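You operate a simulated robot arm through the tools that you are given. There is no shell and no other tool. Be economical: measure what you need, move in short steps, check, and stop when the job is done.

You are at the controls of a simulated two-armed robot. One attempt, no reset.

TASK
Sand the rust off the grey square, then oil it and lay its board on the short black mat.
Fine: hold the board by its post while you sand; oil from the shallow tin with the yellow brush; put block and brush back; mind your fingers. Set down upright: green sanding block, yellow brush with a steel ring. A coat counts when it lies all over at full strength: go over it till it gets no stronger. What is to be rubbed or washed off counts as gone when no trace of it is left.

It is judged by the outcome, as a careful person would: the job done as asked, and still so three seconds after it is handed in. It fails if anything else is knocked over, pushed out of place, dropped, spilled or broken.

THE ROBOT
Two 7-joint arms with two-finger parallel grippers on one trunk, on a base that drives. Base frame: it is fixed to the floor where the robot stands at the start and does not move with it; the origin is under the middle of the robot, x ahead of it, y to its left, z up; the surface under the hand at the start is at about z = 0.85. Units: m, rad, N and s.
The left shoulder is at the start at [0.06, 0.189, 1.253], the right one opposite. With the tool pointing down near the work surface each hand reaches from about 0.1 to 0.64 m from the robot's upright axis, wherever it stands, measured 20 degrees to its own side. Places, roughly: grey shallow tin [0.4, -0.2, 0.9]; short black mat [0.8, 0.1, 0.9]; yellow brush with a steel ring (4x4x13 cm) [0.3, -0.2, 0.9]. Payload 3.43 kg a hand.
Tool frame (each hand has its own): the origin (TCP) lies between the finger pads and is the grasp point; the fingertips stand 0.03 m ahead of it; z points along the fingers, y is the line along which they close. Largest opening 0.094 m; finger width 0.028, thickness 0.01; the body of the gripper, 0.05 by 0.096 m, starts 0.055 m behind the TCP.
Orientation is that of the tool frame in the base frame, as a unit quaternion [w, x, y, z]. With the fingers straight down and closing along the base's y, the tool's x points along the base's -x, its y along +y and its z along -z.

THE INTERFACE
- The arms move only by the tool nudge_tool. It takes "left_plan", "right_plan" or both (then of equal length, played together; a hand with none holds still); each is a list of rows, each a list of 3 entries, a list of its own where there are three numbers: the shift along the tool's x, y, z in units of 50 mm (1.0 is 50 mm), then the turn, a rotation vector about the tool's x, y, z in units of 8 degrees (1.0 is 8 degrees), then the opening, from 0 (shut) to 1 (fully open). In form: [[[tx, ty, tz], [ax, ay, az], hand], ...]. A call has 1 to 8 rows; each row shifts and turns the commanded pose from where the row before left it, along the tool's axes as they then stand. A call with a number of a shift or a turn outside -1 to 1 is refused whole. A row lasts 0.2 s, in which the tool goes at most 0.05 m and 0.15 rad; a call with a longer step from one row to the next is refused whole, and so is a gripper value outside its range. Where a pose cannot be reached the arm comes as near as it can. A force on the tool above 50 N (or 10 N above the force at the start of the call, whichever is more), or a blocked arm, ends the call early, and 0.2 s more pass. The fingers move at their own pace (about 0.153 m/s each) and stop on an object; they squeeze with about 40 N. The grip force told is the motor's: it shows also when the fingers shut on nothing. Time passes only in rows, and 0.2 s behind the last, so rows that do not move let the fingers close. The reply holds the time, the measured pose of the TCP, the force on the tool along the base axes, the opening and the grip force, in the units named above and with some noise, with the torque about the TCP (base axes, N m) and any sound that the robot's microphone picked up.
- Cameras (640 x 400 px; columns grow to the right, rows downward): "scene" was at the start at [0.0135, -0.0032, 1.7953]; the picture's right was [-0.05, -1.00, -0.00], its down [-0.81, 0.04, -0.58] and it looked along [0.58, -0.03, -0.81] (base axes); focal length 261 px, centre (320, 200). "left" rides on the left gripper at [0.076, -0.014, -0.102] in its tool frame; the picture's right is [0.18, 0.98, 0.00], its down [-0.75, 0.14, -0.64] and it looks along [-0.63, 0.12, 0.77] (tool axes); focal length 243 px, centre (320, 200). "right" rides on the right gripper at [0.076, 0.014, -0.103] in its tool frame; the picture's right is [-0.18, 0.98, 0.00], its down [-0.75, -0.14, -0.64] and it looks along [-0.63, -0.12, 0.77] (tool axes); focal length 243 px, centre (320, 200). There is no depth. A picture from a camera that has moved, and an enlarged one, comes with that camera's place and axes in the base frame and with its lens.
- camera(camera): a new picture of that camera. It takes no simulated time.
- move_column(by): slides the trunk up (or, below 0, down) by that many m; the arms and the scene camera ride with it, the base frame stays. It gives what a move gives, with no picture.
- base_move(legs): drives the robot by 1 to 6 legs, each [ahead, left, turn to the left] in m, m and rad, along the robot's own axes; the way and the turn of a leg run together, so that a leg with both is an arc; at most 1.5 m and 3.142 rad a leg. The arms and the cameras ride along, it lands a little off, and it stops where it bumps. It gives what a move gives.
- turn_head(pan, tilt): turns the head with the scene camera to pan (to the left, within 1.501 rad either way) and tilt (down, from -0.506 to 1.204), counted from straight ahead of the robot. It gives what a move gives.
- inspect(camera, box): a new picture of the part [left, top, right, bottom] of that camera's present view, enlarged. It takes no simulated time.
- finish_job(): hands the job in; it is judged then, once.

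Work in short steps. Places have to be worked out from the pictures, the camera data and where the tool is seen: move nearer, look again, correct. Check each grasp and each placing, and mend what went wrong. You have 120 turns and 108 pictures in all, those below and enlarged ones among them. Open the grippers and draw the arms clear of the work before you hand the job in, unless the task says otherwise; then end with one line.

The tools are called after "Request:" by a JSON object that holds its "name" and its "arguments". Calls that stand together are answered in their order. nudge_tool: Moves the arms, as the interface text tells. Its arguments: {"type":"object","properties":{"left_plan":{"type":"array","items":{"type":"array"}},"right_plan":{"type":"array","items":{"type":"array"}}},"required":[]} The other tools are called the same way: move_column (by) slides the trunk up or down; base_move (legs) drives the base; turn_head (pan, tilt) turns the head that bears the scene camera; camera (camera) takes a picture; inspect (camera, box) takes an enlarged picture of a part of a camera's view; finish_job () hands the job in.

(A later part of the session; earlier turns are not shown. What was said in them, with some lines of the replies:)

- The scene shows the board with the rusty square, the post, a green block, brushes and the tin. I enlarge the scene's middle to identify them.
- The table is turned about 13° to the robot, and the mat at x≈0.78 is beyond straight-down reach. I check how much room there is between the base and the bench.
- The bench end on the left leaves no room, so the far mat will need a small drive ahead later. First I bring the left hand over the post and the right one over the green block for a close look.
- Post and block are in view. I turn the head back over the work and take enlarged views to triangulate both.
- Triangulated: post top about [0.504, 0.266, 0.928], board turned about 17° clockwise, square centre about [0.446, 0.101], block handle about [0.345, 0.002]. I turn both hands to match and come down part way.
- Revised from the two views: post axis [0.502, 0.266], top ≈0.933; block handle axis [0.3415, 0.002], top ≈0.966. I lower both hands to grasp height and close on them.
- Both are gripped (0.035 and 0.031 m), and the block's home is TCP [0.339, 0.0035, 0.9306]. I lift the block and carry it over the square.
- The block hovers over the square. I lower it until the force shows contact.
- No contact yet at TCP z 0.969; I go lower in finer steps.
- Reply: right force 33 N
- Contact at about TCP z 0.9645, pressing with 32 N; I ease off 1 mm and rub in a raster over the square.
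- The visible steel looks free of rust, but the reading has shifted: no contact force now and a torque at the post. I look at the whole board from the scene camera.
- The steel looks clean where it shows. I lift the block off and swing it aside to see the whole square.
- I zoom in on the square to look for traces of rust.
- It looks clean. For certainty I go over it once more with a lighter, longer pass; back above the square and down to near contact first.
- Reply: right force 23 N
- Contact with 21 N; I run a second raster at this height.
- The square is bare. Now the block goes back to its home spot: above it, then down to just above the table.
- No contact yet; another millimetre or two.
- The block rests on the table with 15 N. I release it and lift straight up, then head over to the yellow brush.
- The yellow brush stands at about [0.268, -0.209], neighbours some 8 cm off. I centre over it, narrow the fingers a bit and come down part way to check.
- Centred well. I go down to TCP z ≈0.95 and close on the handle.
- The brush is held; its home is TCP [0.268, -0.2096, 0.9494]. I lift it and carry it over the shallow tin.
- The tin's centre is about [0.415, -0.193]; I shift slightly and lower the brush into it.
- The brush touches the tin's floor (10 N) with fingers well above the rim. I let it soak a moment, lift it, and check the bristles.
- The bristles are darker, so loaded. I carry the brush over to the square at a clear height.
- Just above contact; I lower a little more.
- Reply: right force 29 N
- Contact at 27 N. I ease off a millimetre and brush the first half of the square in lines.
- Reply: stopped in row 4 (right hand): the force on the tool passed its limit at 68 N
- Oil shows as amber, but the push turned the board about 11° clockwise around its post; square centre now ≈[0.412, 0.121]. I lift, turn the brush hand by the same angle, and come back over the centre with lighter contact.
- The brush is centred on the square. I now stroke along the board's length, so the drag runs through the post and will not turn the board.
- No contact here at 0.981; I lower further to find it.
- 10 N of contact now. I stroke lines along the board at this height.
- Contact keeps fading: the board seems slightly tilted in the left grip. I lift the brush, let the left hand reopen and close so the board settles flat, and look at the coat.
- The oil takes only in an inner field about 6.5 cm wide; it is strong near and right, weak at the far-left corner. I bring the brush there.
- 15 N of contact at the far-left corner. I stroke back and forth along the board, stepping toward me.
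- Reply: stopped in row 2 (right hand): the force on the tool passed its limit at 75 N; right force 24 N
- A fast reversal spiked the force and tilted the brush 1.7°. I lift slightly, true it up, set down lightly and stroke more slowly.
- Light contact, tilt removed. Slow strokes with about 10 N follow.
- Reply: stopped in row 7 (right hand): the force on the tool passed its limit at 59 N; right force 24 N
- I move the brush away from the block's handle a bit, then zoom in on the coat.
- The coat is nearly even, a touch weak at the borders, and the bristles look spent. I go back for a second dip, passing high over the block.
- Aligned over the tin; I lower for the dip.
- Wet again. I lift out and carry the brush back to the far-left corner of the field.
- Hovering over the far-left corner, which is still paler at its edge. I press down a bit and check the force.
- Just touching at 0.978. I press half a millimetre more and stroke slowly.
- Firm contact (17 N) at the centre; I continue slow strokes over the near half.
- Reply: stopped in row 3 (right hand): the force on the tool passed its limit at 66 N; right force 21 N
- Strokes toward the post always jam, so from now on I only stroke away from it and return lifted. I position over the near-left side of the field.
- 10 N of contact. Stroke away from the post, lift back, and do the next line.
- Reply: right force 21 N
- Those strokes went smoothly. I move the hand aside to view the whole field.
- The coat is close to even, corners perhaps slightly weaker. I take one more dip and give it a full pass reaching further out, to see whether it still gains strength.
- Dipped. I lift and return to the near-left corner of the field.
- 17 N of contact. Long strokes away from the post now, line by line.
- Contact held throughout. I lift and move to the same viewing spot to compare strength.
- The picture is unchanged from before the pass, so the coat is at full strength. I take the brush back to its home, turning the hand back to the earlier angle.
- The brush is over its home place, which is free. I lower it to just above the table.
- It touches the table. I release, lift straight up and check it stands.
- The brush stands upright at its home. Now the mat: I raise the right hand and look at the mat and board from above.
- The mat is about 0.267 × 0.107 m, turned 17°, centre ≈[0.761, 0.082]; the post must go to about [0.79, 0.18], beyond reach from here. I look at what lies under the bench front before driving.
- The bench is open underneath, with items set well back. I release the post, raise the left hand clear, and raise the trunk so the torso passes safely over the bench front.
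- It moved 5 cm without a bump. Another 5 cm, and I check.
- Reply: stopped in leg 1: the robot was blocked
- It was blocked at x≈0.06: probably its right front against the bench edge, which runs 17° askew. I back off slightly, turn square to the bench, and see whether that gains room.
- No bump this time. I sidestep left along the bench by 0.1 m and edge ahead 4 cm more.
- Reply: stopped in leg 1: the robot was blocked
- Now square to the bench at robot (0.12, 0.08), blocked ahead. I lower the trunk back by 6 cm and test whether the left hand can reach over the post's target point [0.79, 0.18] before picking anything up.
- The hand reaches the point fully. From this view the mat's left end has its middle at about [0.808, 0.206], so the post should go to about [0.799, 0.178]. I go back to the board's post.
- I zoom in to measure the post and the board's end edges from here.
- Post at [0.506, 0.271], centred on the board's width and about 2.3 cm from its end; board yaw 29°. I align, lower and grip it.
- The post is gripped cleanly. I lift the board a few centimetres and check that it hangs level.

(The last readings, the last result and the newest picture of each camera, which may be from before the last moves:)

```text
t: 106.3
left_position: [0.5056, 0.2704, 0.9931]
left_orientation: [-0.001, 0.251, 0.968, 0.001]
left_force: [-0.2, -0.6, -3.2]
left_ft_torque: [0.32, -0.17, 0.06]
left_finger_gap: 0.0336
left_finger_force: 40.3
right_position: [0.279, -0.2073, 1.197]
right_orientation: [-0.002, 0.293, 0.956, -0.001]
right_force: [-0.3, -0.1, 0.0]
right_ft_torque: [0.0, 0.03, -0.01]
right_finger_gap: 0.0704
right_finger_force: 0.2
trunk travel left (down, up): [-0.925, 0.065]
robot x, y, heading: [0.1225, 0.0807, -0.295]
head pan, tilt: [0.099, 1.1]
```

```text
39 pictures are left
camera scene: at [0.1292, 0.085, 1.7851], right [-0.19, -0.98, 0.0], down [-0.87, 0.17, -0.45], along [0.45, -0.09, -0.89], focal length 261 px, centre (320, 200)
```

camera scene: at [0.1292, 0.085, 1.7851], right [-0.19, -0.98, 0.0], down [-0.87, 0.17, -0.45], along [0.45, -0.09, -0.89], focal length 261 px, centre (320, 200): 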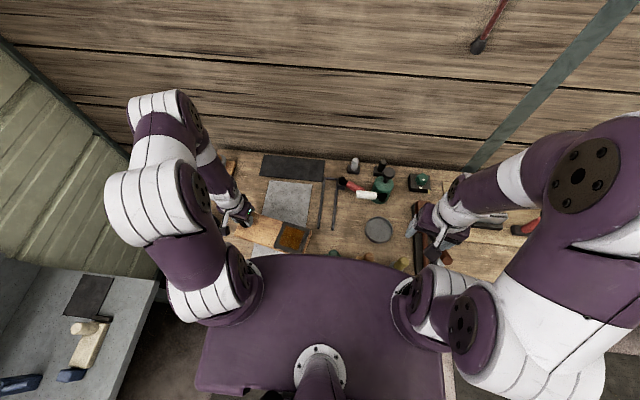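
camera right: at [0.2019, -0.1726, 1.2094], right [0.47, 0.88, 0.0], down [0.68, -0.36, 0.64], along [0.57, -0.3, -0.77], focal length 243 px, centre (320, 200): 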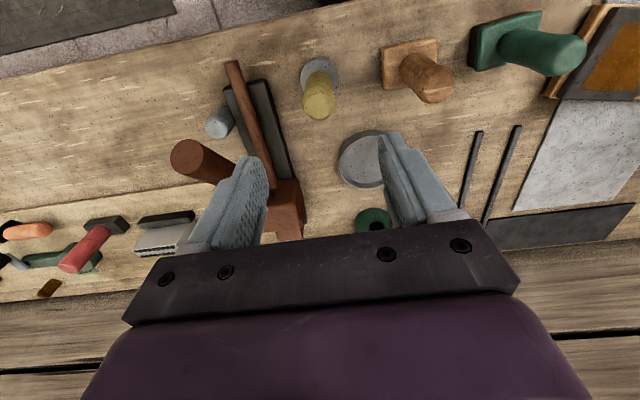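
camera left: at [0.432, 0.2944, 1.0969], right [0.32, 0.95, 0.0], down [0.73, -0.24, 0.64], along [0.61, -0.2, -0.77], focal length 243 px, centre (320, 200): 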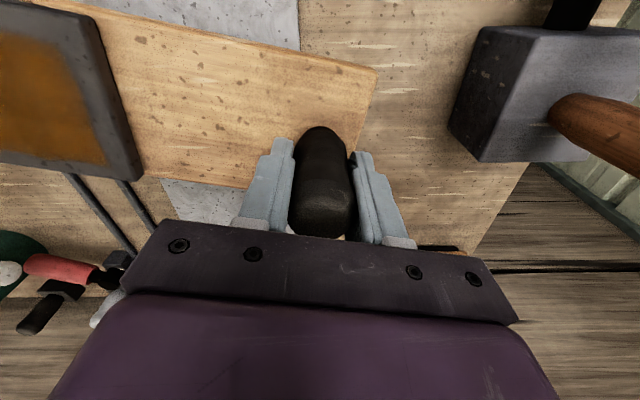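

It hangs level (3.2 N). I carry it over toward the mat and then turn it back 12°.

Request:
{"name": "nudge_tool", "arguments": {"left_plan": [[[-0.76, 0.1525, 0], [0, 0, 0], 0], [[-0.76, 0.1525, 0], [0, 0, 0], 0], [[-0.76, 0.1525, 0], [0, 0, 0], 0], [[-0.76, 0.1525, 0], [0, 0, 0], 0], [[-0.76, 0.1525, 0], [0, 0, 0], 0], [[-0.76, 0.1525, 0], [0, 0, 0], 0], [[-0.76, 0.1525, 0], [0, 0, 0], 0], [[-0.76, 0.1525, 0], [0, 0, 0], 0]]}}

Request:
{"name": "nudge_tool", "arguments": {"left_plan": [[[0, 0, 0], [0, 0, -0.5], 0], [[0, 0, 0], [0, 0, -0.5], 0], [[0, 0, 0], [0, 0, -0.49], 0], [[0, 0, 0], [0, 0, 0], 0]]}}

Request:
{"name": "camera", "arguments": {"camera": "left"}}

Request:
{"name": "inspect", "arguments": {"camera": "scene", "box": [210, 130, 370, 230]}}

```text
t: 108.1
left_position: [0.7933, 0.1755, 0.9923]
left_orientation: [-0.002, 0.251, 0.968, 0.0]
left_force: [-0.5, 0.7, -2.8]
left_ft_torque: [0.3, -0.17, 0.02]
left_finger_gap: 0.0333
left_finger_force: 39.9
left hand out of reach, approached as far as the arm can: row 8
right_position: [0.2813, -0.2082, 1.1959]
right_orientation: [-0.002, 0.292, 0.956, 0.0]
right_force: [-0.3, -0.1, -0.3]
right_ft_torque: [-0.02, 0.0, -0.02]
right_finger_gap: 0.0706
right_finger_force: 0.0
trunk travel left (down, up): [-0.925, 0.065]
robot x, y, heading: [0.1217, 0.0777, -0.291]
head pan, tilt: [0.099, 1.1]
```

```text
t: 109.1
left_position: [0.7929, 0.1757, 0.9936]
left_orientation: [-0.001, 0.149, 0.989, 0.001]
left_force: [-0.1, 0.9, -3.6]
left_ft_torque: [0.35, -0.11, -0.01]
left_finger_gap: 0.0336
left_finger_force: 40.1
right_position: [0.2795, -0.2078, 1.1956]
right_orientation: [-0.001, 0.293, 0.956, 0.0]
right_force: [-0.2, -0.3, -0.4]
right_ft_torque: [-0.03, 0.0, 0.02]
right_finger_gap: 0.0705
right_finger_force: 0.0
trunk travel left (down, up): [-0.925, 0.065]
robot x, y, heading: [0.1234, 0.0763, -0.295]
head pan, tilt: [0.099, 1.1]
```

```text
38 pictures are left
camera left: at [0.7161, 0.1846, 1.0965], right [0.11, 0.99, 0.0], down [0.76, -0.09, 0.64], along [0.64, -0.07, -0.77], focal length 243 px, centre (320, 200)
```

left: 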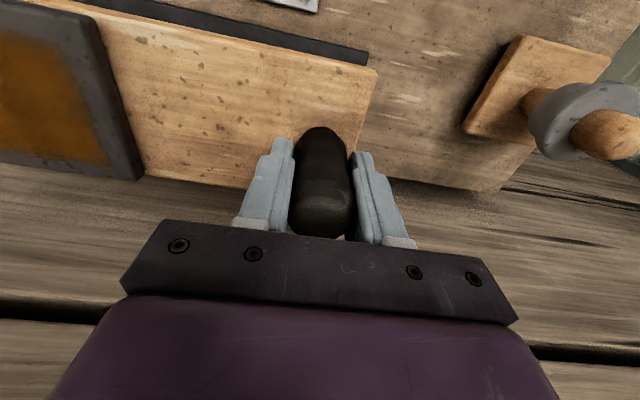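

```text
4.00 times, centred on (290, 180) of scene
camera zoom: at [0.1293, 0.0846, 1.7852], right [-0.19, -0.98, 0.0], down [-0.87, 0.17, -0.45], along [0.45, -0.09, -0.89], focal length 1042 px, centre (440, 280)
```

zoom: 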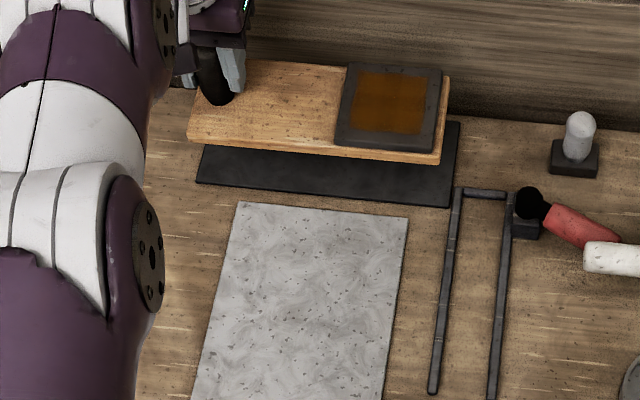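

The board is over the mat and parallel with it, about 9 mm too near to me, where the arm hit its reach limit. I lower the trunk a bit (more level arm, more reach) and then push the last 9 mm.

Request:
{"name": "move_column", "arguments": {"by": -0.05}}

Request:
{"name": "nudge_tool", "arguments": {"left_plan": [[[0, 0, -0.4], [0, 0, 0], 0], [[-0.18, 0.0, 0], [0, 0, 0], 0], [[0, 0, 0], [0, 0, 0], 0]]}}

```text
t: 110.0
left_position: [0.7928, 0.1754, 0.9441]
left_orientation: [-0.001, 0.149, 0.989, 0.001]
left_force: [-0.3, 0.9, -2.5]
left_ft_torque: [0.32, -0.11, -0.03]
left_finger_gap: 0.0337
left_finger_force: 40.1
right_position: [0.2789, -0.2066, 1.1463]
right_orientation: [-0.002, 0.294, 0.956, -0.001]
right_force: [0.1, 0.7, -0.9]
right_ft_torque: [-0.01, 0.01, -0.01]
right_finger_gap: 0.0704
right_finger_force: 0.0
trunk travel left (down, up): [-0.875, 0.115]
robot x, y, heading: [0.1264, 0.0789, -0.296]
head pan, tilt: [0.099, 1.1]
```

```text
t: 110.8
left_position: [0.7953, 0.1735, 0.9673]
left_orientation: [0.0, 0.15, 0.989, 0.0]
left_force: [-0.3, -0.2, -3.4]
left_ft_torque: [0.31, -0.08, 0.0]
left_finger_gap: 0.033
left_finger_force: 40.8
left hand out of reach, approached as far as the arm can: row 2
right_position: [0.2797, -0.2081, 1.1468]
right_orientation: [-0.002, 0.293, 0.956, -0.001]
right_force: [-0.1, 0.4, 0.4]
right_ft_torque: [0.01, 0.01, -0.02]
right_finger_gap: 0.0704
right_finger_force: 0.0
trunk travel left (down, up): [-0.875, 0.115]
robot x, y, heading: [0.1215, 0.0751, -0.294]
head pan, tilt: [0.099, 1.1]
```

Still about 7 mm short. P lies left of the shoulder, so a sidestep to the left brings it nearer; I shift the board a bit right and up in hand, then sidestep 4 cm.

Request:
{"name": "nudge_tool", "arguments": {"left_plan": [[[0.1, 0, -0.6], [0, 0, 0], 0], [[0, -0.8, 0], [0, 0, 0], 0], [[0, 0, 0], [0, 0, 0], 0]]}}

Request:
{"name": "base_move", "arguments": {"legs": [[-0.01, 0.04, 0], [0, 0.04, 0]]}}

```text
t: 111.7
left_position: [0.7777, 0.1383, 0.9955]
left_orientation: [-0.001, 0.149, 0.989, 0.001]
left_force: [-0.6, 0.0, -3.4]
left_ft_torque: [0.2, -0.09, -0.04]
left_finger_gap: 0.0336
left_finger_force: 40.0
right_position: [0.2787, -0.2062, 1.1478]
right_orientation: [-0.002, 0.293, 0.956, -0.001]
right_force: [0.0, 0.2, -0.5]
right_ft_torque: [0.02, -0.01, 0.0]
right_finger_gap: 0.0706
right_finger_force: 0.1
trunk travel left (down, up): [-0.875, 0.115]
robot x, y, heading: [0.124, 0.0785, -0.292]
head pan, tilt: [0.099, 1.1]
```

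```text
t: 113.0
left_position: [0.7898, 0.2073, 0.9981]
left_orientation: [0.0, 0.149, 0.989, 0.005]
left_force: [0.3, -1.0, -3.7]
left_ft_torque: [0.38, -0.13, -0.03]
left_finger_gap: 0.0337
left_finger_force: 40.3
right_position: [0.2905, -0.1352, 1.144]
right_orientation: [-0.003, 0.293, 0.956, 0.003]
right_force: [-0.5, -0.6, -0.5]
right_ft_torque: [0.08, -0.01, 0.01]
right_finger_gap: 0.0705
right_finger_force: 0.2
trunk travel left (down, up): [-0.875, 0.115]
robot x, y, heading: [0.1392, 0.1582, -0.294]
head pan, tilt: [0.099, 1.1]
```

Now I regain the centimetre ahead that I gave up.

Request:
{"name": "base_move", "arguments": {"legs": [[0.02, 0, 0]]}}

```text
t: 113.8
left_position: [0.7982, 0.2147, 0.9951]
left_orientation: [-0.002, 0.151, 0.989, 0.001]
left_force: [-0.1, 0.7, -3.3]
left_ft_torque: [0.34, -0.09, 0.0]
left_finger_gap: 0.0334
left_finger_force: 40.0
right_position: [0.2981, -0.128, 1.1485]
right_orientation: [-0.003, 0.294, 0.956, -0.002]
right_force: [-0.9, 0.1, -0.2]
right_ft_torque: [-0.01, -0.04, 0.0]
right_finger_gap: 0.0702
right_finger_force: 0.0
trunk travel left (down, up): [-0.875, 0.115]
robot x, y, heading: [0.1459, 0.1549, -0.297]
head pan, tilt: [0.099, 1.1]
stopped in leg 1: the robot was blocked; the commanded pose is now the measured one
```

Now I move the board to the target and look again.

Request:
{"name": "nudge_tool", "arguments": {"left_plan": [[[-0.1, -0.4, 0.1], [0, 0, 0], 0], [[-0.21, -0.32, 0.3], [0, 0, 0], 0], [[0, 0, 0.3], [0, 0, 0], 0], [[0, 0, 0], [0, 0, 0], 0]]}}

Request:
{"name": "camera", "arguments": {"camera": "left"}}

Request:
{"name": "inspect", "arguments": {"camera": "scene", "box": [240, 130, 400, 230]}}

```text
t: 114.8
left_position: [0.7991, 0.1737, 0.9598]
left_orientation: [-0.001, 0.15, 0.989, 0.001]
left_force: [0.2, 0.4, -3.4]
left_ft_torque: [0.35, -0.1, 0.02]
left_finger_gap: 0.0333
left_finger_force: 39.2
right_position: [0.3001, -0.1317, 1.1444]
right_orientation: [-0.002, 0.293, 0.956, 0.001]
right_force: [-0.1, 0.1, -0.1]
right_ft_torque: [0.0, 0.03, 0.01]
right_finger_gap: 0.0707
right_finger_force: 0.1
trunk travel left (down, up): [-0.875, 0.115]
robot x, y, heading: [0.1444, 0.1568, -0.286]
head pan, tilt: [0.099, 1.1]
```

```text
36 pictures are left
camera left: at [0.7228, 0.1829, 1.0639], right [0.12, 0.99, 0.0], down [0.76, -0.09, 0.64], along [0.64, -0.07, -0.77], focal length 243 px, centre (320, 200)
```

left: 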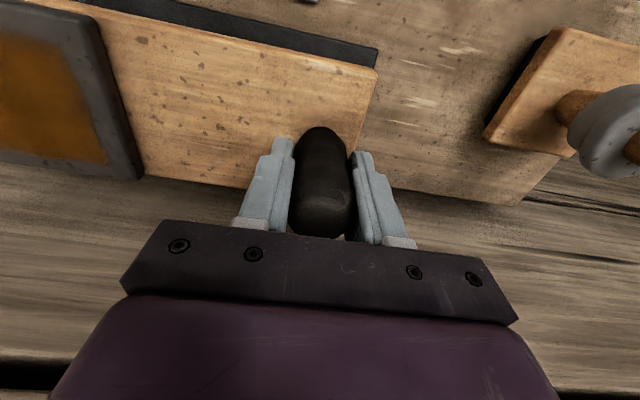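

```text
4.00 times, centred on (320, 180) of scene
camera zoom: at [0.1496, 0.1598, 1.7352], right [-0.19, -0.98, 0.0], down [-0.87, 0.17, -0.45], along [0.45, -0.09, -0.89], focal length 1042 px, centre (320, 280)
```

zoom: 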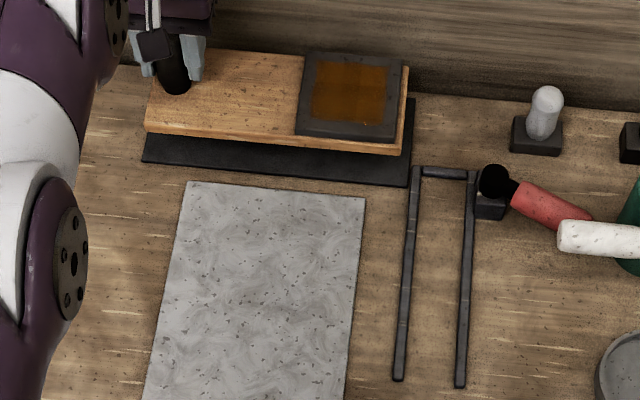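

Only about 2 mm off now. I correct that and lower with the trunk to just above the mat.

Request:
{"name": "nudge_tool", "arguments": {"left_plan": [[[-0.03, 0.05, 0], [0, 0, 0], 0], [[0, 0, 0], [0, 0, 0], 0]]}}

Request:
{"name": "move_column", "arguments": {"by": -0.034}}

Request:
{"name": "inspect", "arguments": {"camera": "left", "box": [100, 0, 420, 200]}}

Request:
{"name": "inspect", "arguments": {"camera": "scene", "box": [260, 130, 380, 205]}}

```text
t: 115.4
left_position: [0.8001, 0.1756, 0.9598]
left_orientation: [-0.002, 0.15, 0.989, 0.0]
left_force: [-0.6, 0.4, -3.0]
left_ft_torque: [0.35, -0.08, -0.02]
left_finger_gap: 0.0336
left_finger_force: 40.1
left hand out of reach, approached as far as the arm can: row 1
right_position: [0.2994, -0.1324, 1.1458]
right_orientation: [-0.003, 0.294, 0.956, 0.0]
right_force: [-0.7, -0.1, 0.1]
right_ft_torque: [0.03, 0.0, 0.01]
right_finger_gap: 0.0707
right_finger_force: 0.0
trunk travel left (down, up): [-0.875, 0.115]
robot x, y, heading: [0.1386, 0.1574, -0.296]
head pan, tilt: [0.099, 1.1]
```

```text
t: 116.2
left_position: [0.8, 0.1751, 0.926]
left_orientation: [-0.001, 0.15, 0.989, 0.001]
left_force: [-0.5, -0.4, -3.1]
left_ft_torque: [0.3, -0.13, 0.03]
left_finger_gap: 0.0335
left_finger_force: 40.3
right_position: [0.3006, -0.1311, 1.1125]
right_orientation: [-0.003, 0.294, 0.956, 0.0]
right_force: [-0.4, 0.9, -0.6]
right_ft_torque: [0.04, -0.02, -0.02]
right_finger_gap: 0.0706
right_finger_force: 0.0
trunk travel left (down, up): [-0.841, 0.149]
robot x, y, heading: [0.1452, 0.1574, -0.295]
head pan, tilt: [0.099, 1.1]
```

```text
2.00 times, centred on (260, 100) of left
camera zoom: at [0.7234, 0.1834, 1.0296], right [0.12, 0.99, 0.0], down [0.76, -0.09, 0.64], along [0.64, -0.07, -0.77], focal length 485 px, centre (440, 400)
```

zoom: 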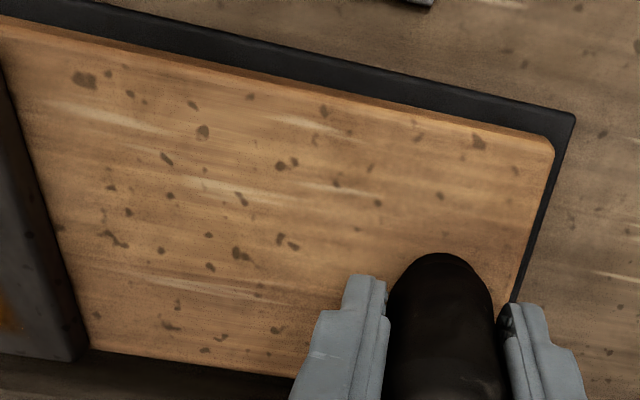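

```text
5.33 times, centred on (320, 168) of scene
camera zoom: at [0.1506, 0.1604, 1.7012], right [-0.19, -0.98, 0.0], down [-0.87, 0.17, -0.45], along [0.45, -0.09, -0.89], focal length 1390 px, centre (320, 373)
```

zoom: 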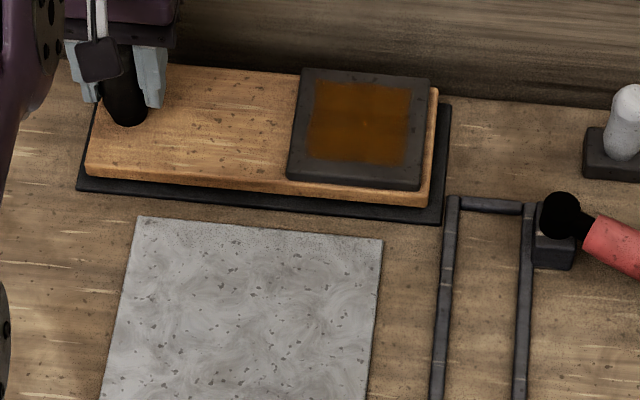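

The board hovers about 6 mm over the mat, inside its edges. I nudge it 2 mm further in while raising slightly, then lower with the trunk.

Request:
{"name": "nudge_tool", "arguments": {"left_plan": [[[0, 0.03, -0.4], [0, 0, 0], 0], [[-0.06, 0, 0], [0, 0, 0], 0], [[0, 0, 0], [0, 0, 0], 0]]}}

Request:
{"name": "move_column", "arguments": {"by": -0.022}}

```text
t: 117.0
left_position: [0.8016, 0.1762, 0.9453]
left_orientation: [-0.001, 0.151, 0.989, 0.002]
left_force: [-0.3, 0.1, -3.0]
left_ft_torque: [0.32, -0.12, -0.02]
left_finger_gap: 0.0336
left_finger_force: 39.8
left hand out of reach, approached as far as the arm can: row 2
right_position: [0.2992, -0.1308, 1.112]
right_orientation: [-0.004, 0.294, 0.956, 0.0]
right_force: [0.2, 0.1, 0.3]
right_ft_torque: [-0.02, -0.01, -0.03]
right_finger_gap: 0.0704
right_finger_force: 0.0
trunk travel left (down, up): [-0.841, 0.149]
robot x, y, heading: [0.1447, 0.1575, -0.292]
head pan, tilt: [0.099, 1.1]
```

```text
t: 117.7
left_position: [0.8006, 0.1753, 0.9252]
left_orientation: [-0.002, 0.151, 0.989, 0.001]
left_force: [-0.7, -0.1, -4.4]
left_ft_torque: [0.33, -0.11, 0.03]
left_finger_gap: 0.0337
left_finger_force: 39.7
right_position: [0.2997, -0.1308, 1.0893]
right_orientation: [-0.002, 0.293, 0.956, 0.0]
right_force: [0.1, -0.3, 0.4]
right_ft_torque: [0.02, 0.0, -0.02]
right_finger_gap: 0.0708
right_finger_force: 0.1
trunk travel left (down, up): [-0.819, 0.171]
robot x, y, heading: [0.1451, 0.1563, -0.288]
head pan, tilt: [0.099, 1.1]
```

Request:
{"name": "move_column", "arguments": {"by": -0.006}}

Request:
{"name": "inspect", "arguments": {"camera": "left", "box": [100, 0, 420, 200]}}

```text
t: 118.2
left_position: [0.802, 0.1757, 0.9197]
left_orientation: [0.0, 0.15, 0.989, 0.0]
left_force: [-1.7, 2.3, 4.9]
left_ft_torque: [-1.14, 0.08, -0.09]
left_finger_gap: 0.0334
left_finger_force: 39.8
right_position: [0.2996, -0.1315, 1.0842]
right_orientation: [-0.003, 0.293, 0.956, 0.0]
right_force: [-0.4, 0.3, 0.3]
right_ft_torque: [-0.01, 0.01, 0.02]
right_finger_gap: 0.0706
right_finger_force: 0.0
trunk travel left (down, up): [-0.813, 0.177]
robot x, y, heading: [0.1425, 0.1563, -0.293]
head pan, tilt: [0.099, 1.1]
```

```text
2.00 times, centred on (260, 100) of left
camera zoom: at [0.7238, 0.1853, 1.0227], right [0.12, 0.99, 0.0], down [0.76, -0.09, 0.64], along [0.64, -0.07, -0.77], focal length 485 px, centre (440, 400)
```

zoom: 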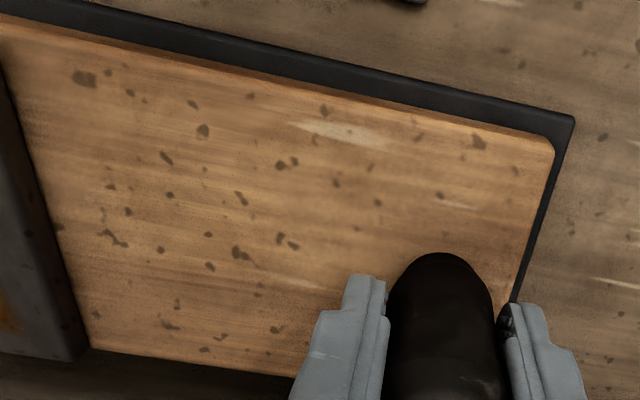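

The board's right end touches; I lower 1.5 mm more, then open gently and back straight up.

Request:
{"name": "move_column", "arguments": {"by": -0.0015}}

Request:
{"name": "nudge_tool", "arguments": {"left_plan": [[[0, 0, 0], [0, 0, 0], 0.3], [[0, 0, 0], [0, 0, 0], 0.6], [[0, 0, 0], [0, 0, 0], 0.6], [[0, 0, -0.5], [0, 0, 0], 0.6], [[0, 0, -0.9], [0, 0, 0], 0.6], [[0.4, 0, -0.8], [0, 0, 0], 0.6], [[0, 0, 0], [0, 0, 0], 0.6]]}}

Request:
{"name": "camera", "arguments": {"camera": "left"}}

Request:
{"name": "inspect", "arguments": {"camera": "scene", "box": [260, 130, 380, 205]}}

```text
t: 118.7
left_position: [0.8008, 0.1773, 0.92]
left_orientation: [0.001, 0.15, 0.989, 0.0]
left_force: [3.5, 2.9, 17.6]
left_ft_torque: [-0.74, 1.15, 0.02]
left_finger_gap: 0.0336
left_finger_force: 40.1
right_position: [0.298, -0.1316, 1.0832]
right_orientation: [-0.002, 0.292, 0.956, 0.0]
right_force: [-0.3, -0.9, -0.4]
right_ft_torque: [0.01, -0.01, -0.01]
right_finger_gap: 0.0704
right_finger_force: 0.1
trunk travel left (down, up): [-0.811, 0.179]
robot x, y, heading: [0.1418, 0.1528, -0.298]
head pan, tilt: [0.099, 1.1]
```

```text
t: 120.3
left_position: [0.7686, 0.1851, 1.0231]
left_orientation: [-0.002, 0.15, 0.989, 0.001]
left_force: [-0.1, -0.4, 0.4]
left_ft_torque: [0.0, -0.01, 0.0]
left_finger_gap: 0.0563
left_finger_force: 0.1
left hand out of reach, approached as far as the arm can: row 5
right_position: [0.2997, -0.1308, 1.0836]
right_orientation: [-0.003, 0.292, 0.956, 0.0]
right_force: [1.1, 0.5, -0.3]
right_ft_torque: [0.0, 0.03, -0.01]
right_finger_gap: 0.0706
right_finger_force: 0.1
trunk travel left (down, up): [-0.811, 0.179]
robot x, y, heading: [0.1459, 0.1553, -0.297]
head pan, tilt: [0.099, 1.1]
```

```text
31 pictures are left
camera left: at [0.6932, 0.193, 1.1269], right [0.12, 0.99, 0.0], down [0.76, -0.09, 0.64], along [0.64, -0.07, -0.77], focal length 243 px, centre (320, 200)
```

left: 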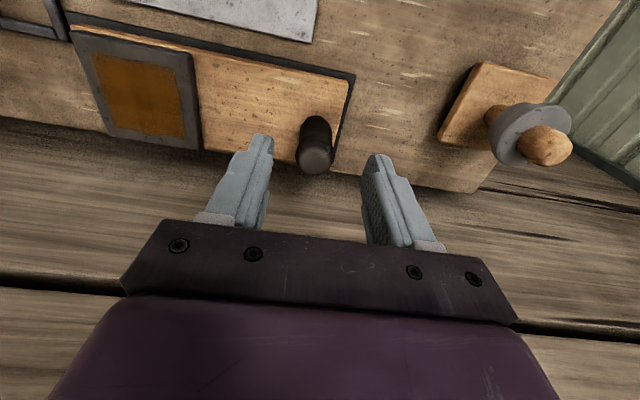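

```text
5.33 times, centred on (320, 168) of scene
camera zoom: at [0.1517, 0.1602, 1.6716], right [-0.19, -0.98, 0.0], down [-0.87, 0.17, -0.45], along [0.44, -0.09, -0.89], focal length 1390 px, centre (320, 373)
```

zoom: 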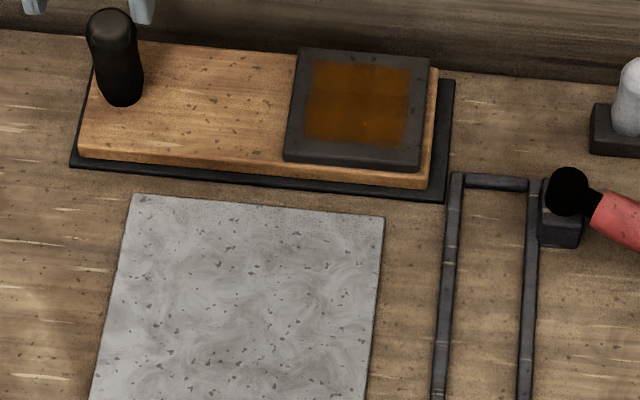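

The board rests on the mat with a dark rim showing. I zoom in to verify the margins.

Request:
{"name": "inspect", "arguments": {"camera": "left", "box": [40, 0, 400, 225]}}

```text
1.78 times, centred on (220, 112) of left
camera zoom: at [0.6932, 0.193, 1.1269], right [0.12, 0.99, 0.0], down [0.76, -0.09, 0.64], along [0.64, -0.07, -0.77], focal length 431 px, centre (498, 356)
```

zoom: 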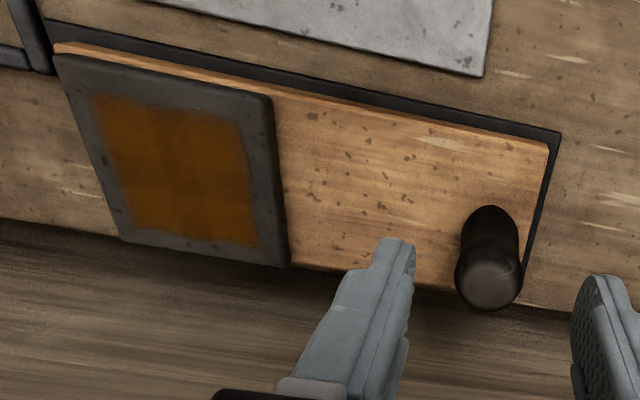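

All margins are inside the mat by about 5 mm or more. I raise the trunk with both arms, back off from the bench, and take a final look.

Request:
{"name": "move_column", "arguments": {"by": 0.16}}

Request:
{"name": "nudge_tool", "arguments": {"left_plan": [[[0.8, 0, 0], [0, 0, 0], 0.6], [[0.8, 0, 0], [0, 0, 0], 0.6], [[0.8, 0, 0], [0, 0, 0], 0.6], [[0, 0, 0], [0, 0, 0], 0.6]]}}

Request:
{"name": "base_move", "arguments": {"legs": [[-0.1, 0, 0]]}}

Request:
{"name": "camera", "arguments": {"camera": "scene"}}

Request:
{"name": "inspect", "arguments": {"camera": "scene", "box": [240, 130, 480, 280]}}

Request:
{"name": "camera", "arguments": {"camera": "right"}}

```text
t: 122.1
left_position: [0.7685, 0.1843, 1.184]
left_orientation: [-0.002, 0.151, 0.989, 0.001]
left_force: [0.2, -0.3, -0.1]
left_ft_torque: [0.01, 0.0, -0.02]
left_finger_gap: 0.0563
left_finger_force: 0.1
right_position: [0.3004, -0.1317, 1.2421]
right_orientation: [-0.003, 0.293, 0.956, 0.0]
right_force: [-0.7, 0.0, -0.5]
right_ft_torque: [-0.01, 0.03, 0.02]
right_finger_gap: 0.0704
right_finger_force: 0.0
trunk travel left (down, up): [-0.971, 0.019]
robot x, y, heading: [0.1471, 0.1606, -0.295]
head pan, tilt: [0.099, 1.1]
```

```text
t: 123.1
left_position: [0.6561, 0.2195, 1.1835]
left_orientation: [-0.001, 0.15, 0.989, 0.001]
left_force: [0.4, -0.6, -0.4]
left_ft_torque: [0.05, 0.01, 0.0]
left_finger_gap: 0.0563
left_finger_force: 0.0
right_position: [0.3006, -0.1311, 1.2429]
right_orientation: [-0.003, 0.293, 0.956, 0.0]
right_force: [-0.1, -0.3, 0.3]
right_ft_torque: [0.01, 0.01, 0.0]
right_finger_gap: 0.0704
right_finger_force: 0.0
trunk travel left (down, up): [-0.971, 0.019]
robot x, y, heading: [0.1435, 0.1574, -0.296]
head pan, tilt: [0.099, 1.1]
```

```text
t: 124.3
left_position: [0.563, 0.2465, 1.1817]
left_orientation: [-0.003, 0.15, 0.989, 0.001]
left_force: [0.7, -0.3, 0.5]
left_ft_torque: [-0.01, 0.01, -0.04]
left_finger_gap: 0.0565
left_finger_force: 0.1
right_position: [0.2087, -0.1032, 1.2419]
right_orientation: [-0.004, 0.293, 0.956, -0.001]
right_force: [0.0, 0.7, 0.4]
right_ft_torque: [0.02, 0.05, 0.03]
right_finger_gap: 0.0703
right_finger_force: 0.1
trunk travel left (down, up): [-0.971, 0.019]
robot x, y, heading: [0.0491, 0.1829, -0.291]
head pan, tilt: [0.099, 1.1]
```

```text
28 pictures are left
camera scene: at [0.0602, 0.1879, 1.8316], right [-0.19, -0.98, 0.0], down [-0.88, 0.17, -0.45], along [0.44, -0.09, -0.89], focal length 261 px, centre (320, 200)
```

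scene: 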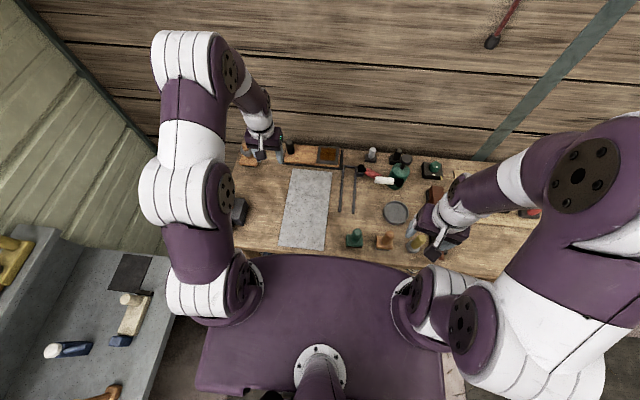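

```text
2.67 times, centred on (360, 205) of scene
camera zoom: at [0.0602, 0.1879, 1.8316], right [-0.19, -0.98, 0.0], down [-0.88, 0.17, -0.45], along [0.44, -0.09, -0.89], focal length 695 px, centre (213, 187)
```

zoom: 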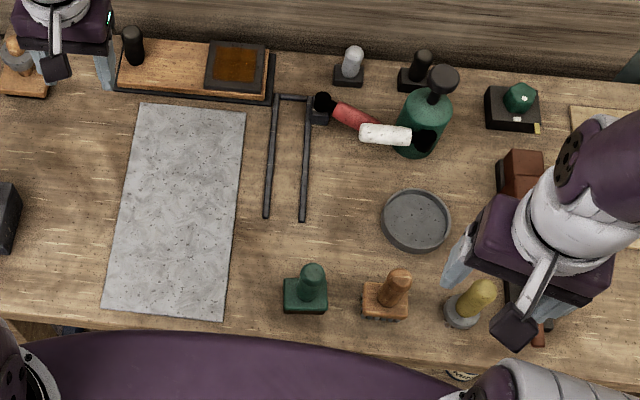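

```text
26 pictures are left
camera right: at [0.1541, -0.0485, 1.3444], right [0.7, 0.71, 0.0], down [0.55, -0.54, 0.64], along [0.45, -0.45, -0.77], focal length 243 px, centre (320, 200)
```

right: 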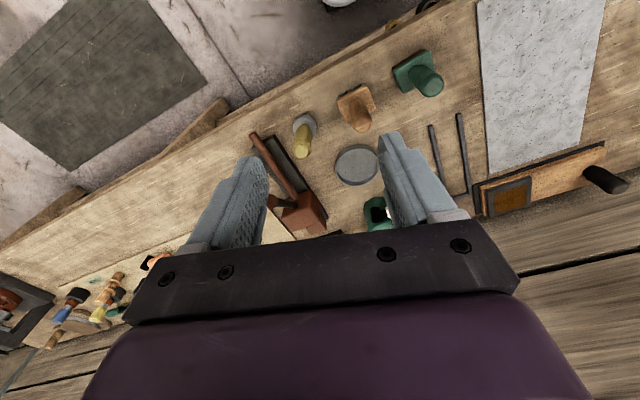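

Everything is in place: board on the black mat, block and brush upright at home, arms high. I open the grippers fully and let things settle, then hand in.

Request:
{"name": "nudge_tool", "arguments": {"left_plan": [[[0, 0, 0], [0, 0, 0], 1], [[0, 0, 0], [0, 0, 0], 1]], "right_plan": [[[0, 0, 0], [0, 0, 0], 1], [[0, 0, 0], [0, 0, 0], 1]]}}

Request:
{"name": "finish_job", "arguments": {}}

```text
t: 124.9
left_position: [0.5638, 0.248, 1.1814]
left_orientation: [-0.002, 0.15, 0.989, 0.001]
left_force: [0.1, 0.3, -0.6]
left_ft_torque: [0.0, 0.02, 0.01]
left_finger_gap: 0.0937
left_finger_force: 0.0
right_position: [0.2063, -0.103, 1.2422]
right_orientation: [-0.004, 0.293, 0.956, 0.0]
right_force: [0.1, 0.2, 0.9]
right_ft_torque: [-0.02, -0.02, 0.0]
right_finger_gap: 0.0942
right_finger_force: 0.0
trunk travel left (down, up): [-0.971, 0.019]
robot x, y, heading: [0.0508, 0.1815, -0.297]
head pan, tilt: [0.099, 1.1]
```

```text
The job is handed in.
```

I sanded the square until no rust showed, oiled it until another pass made no visible difference, and laid its board on the short black mat; the block and brush are back upright in their places, and the job is handed in.
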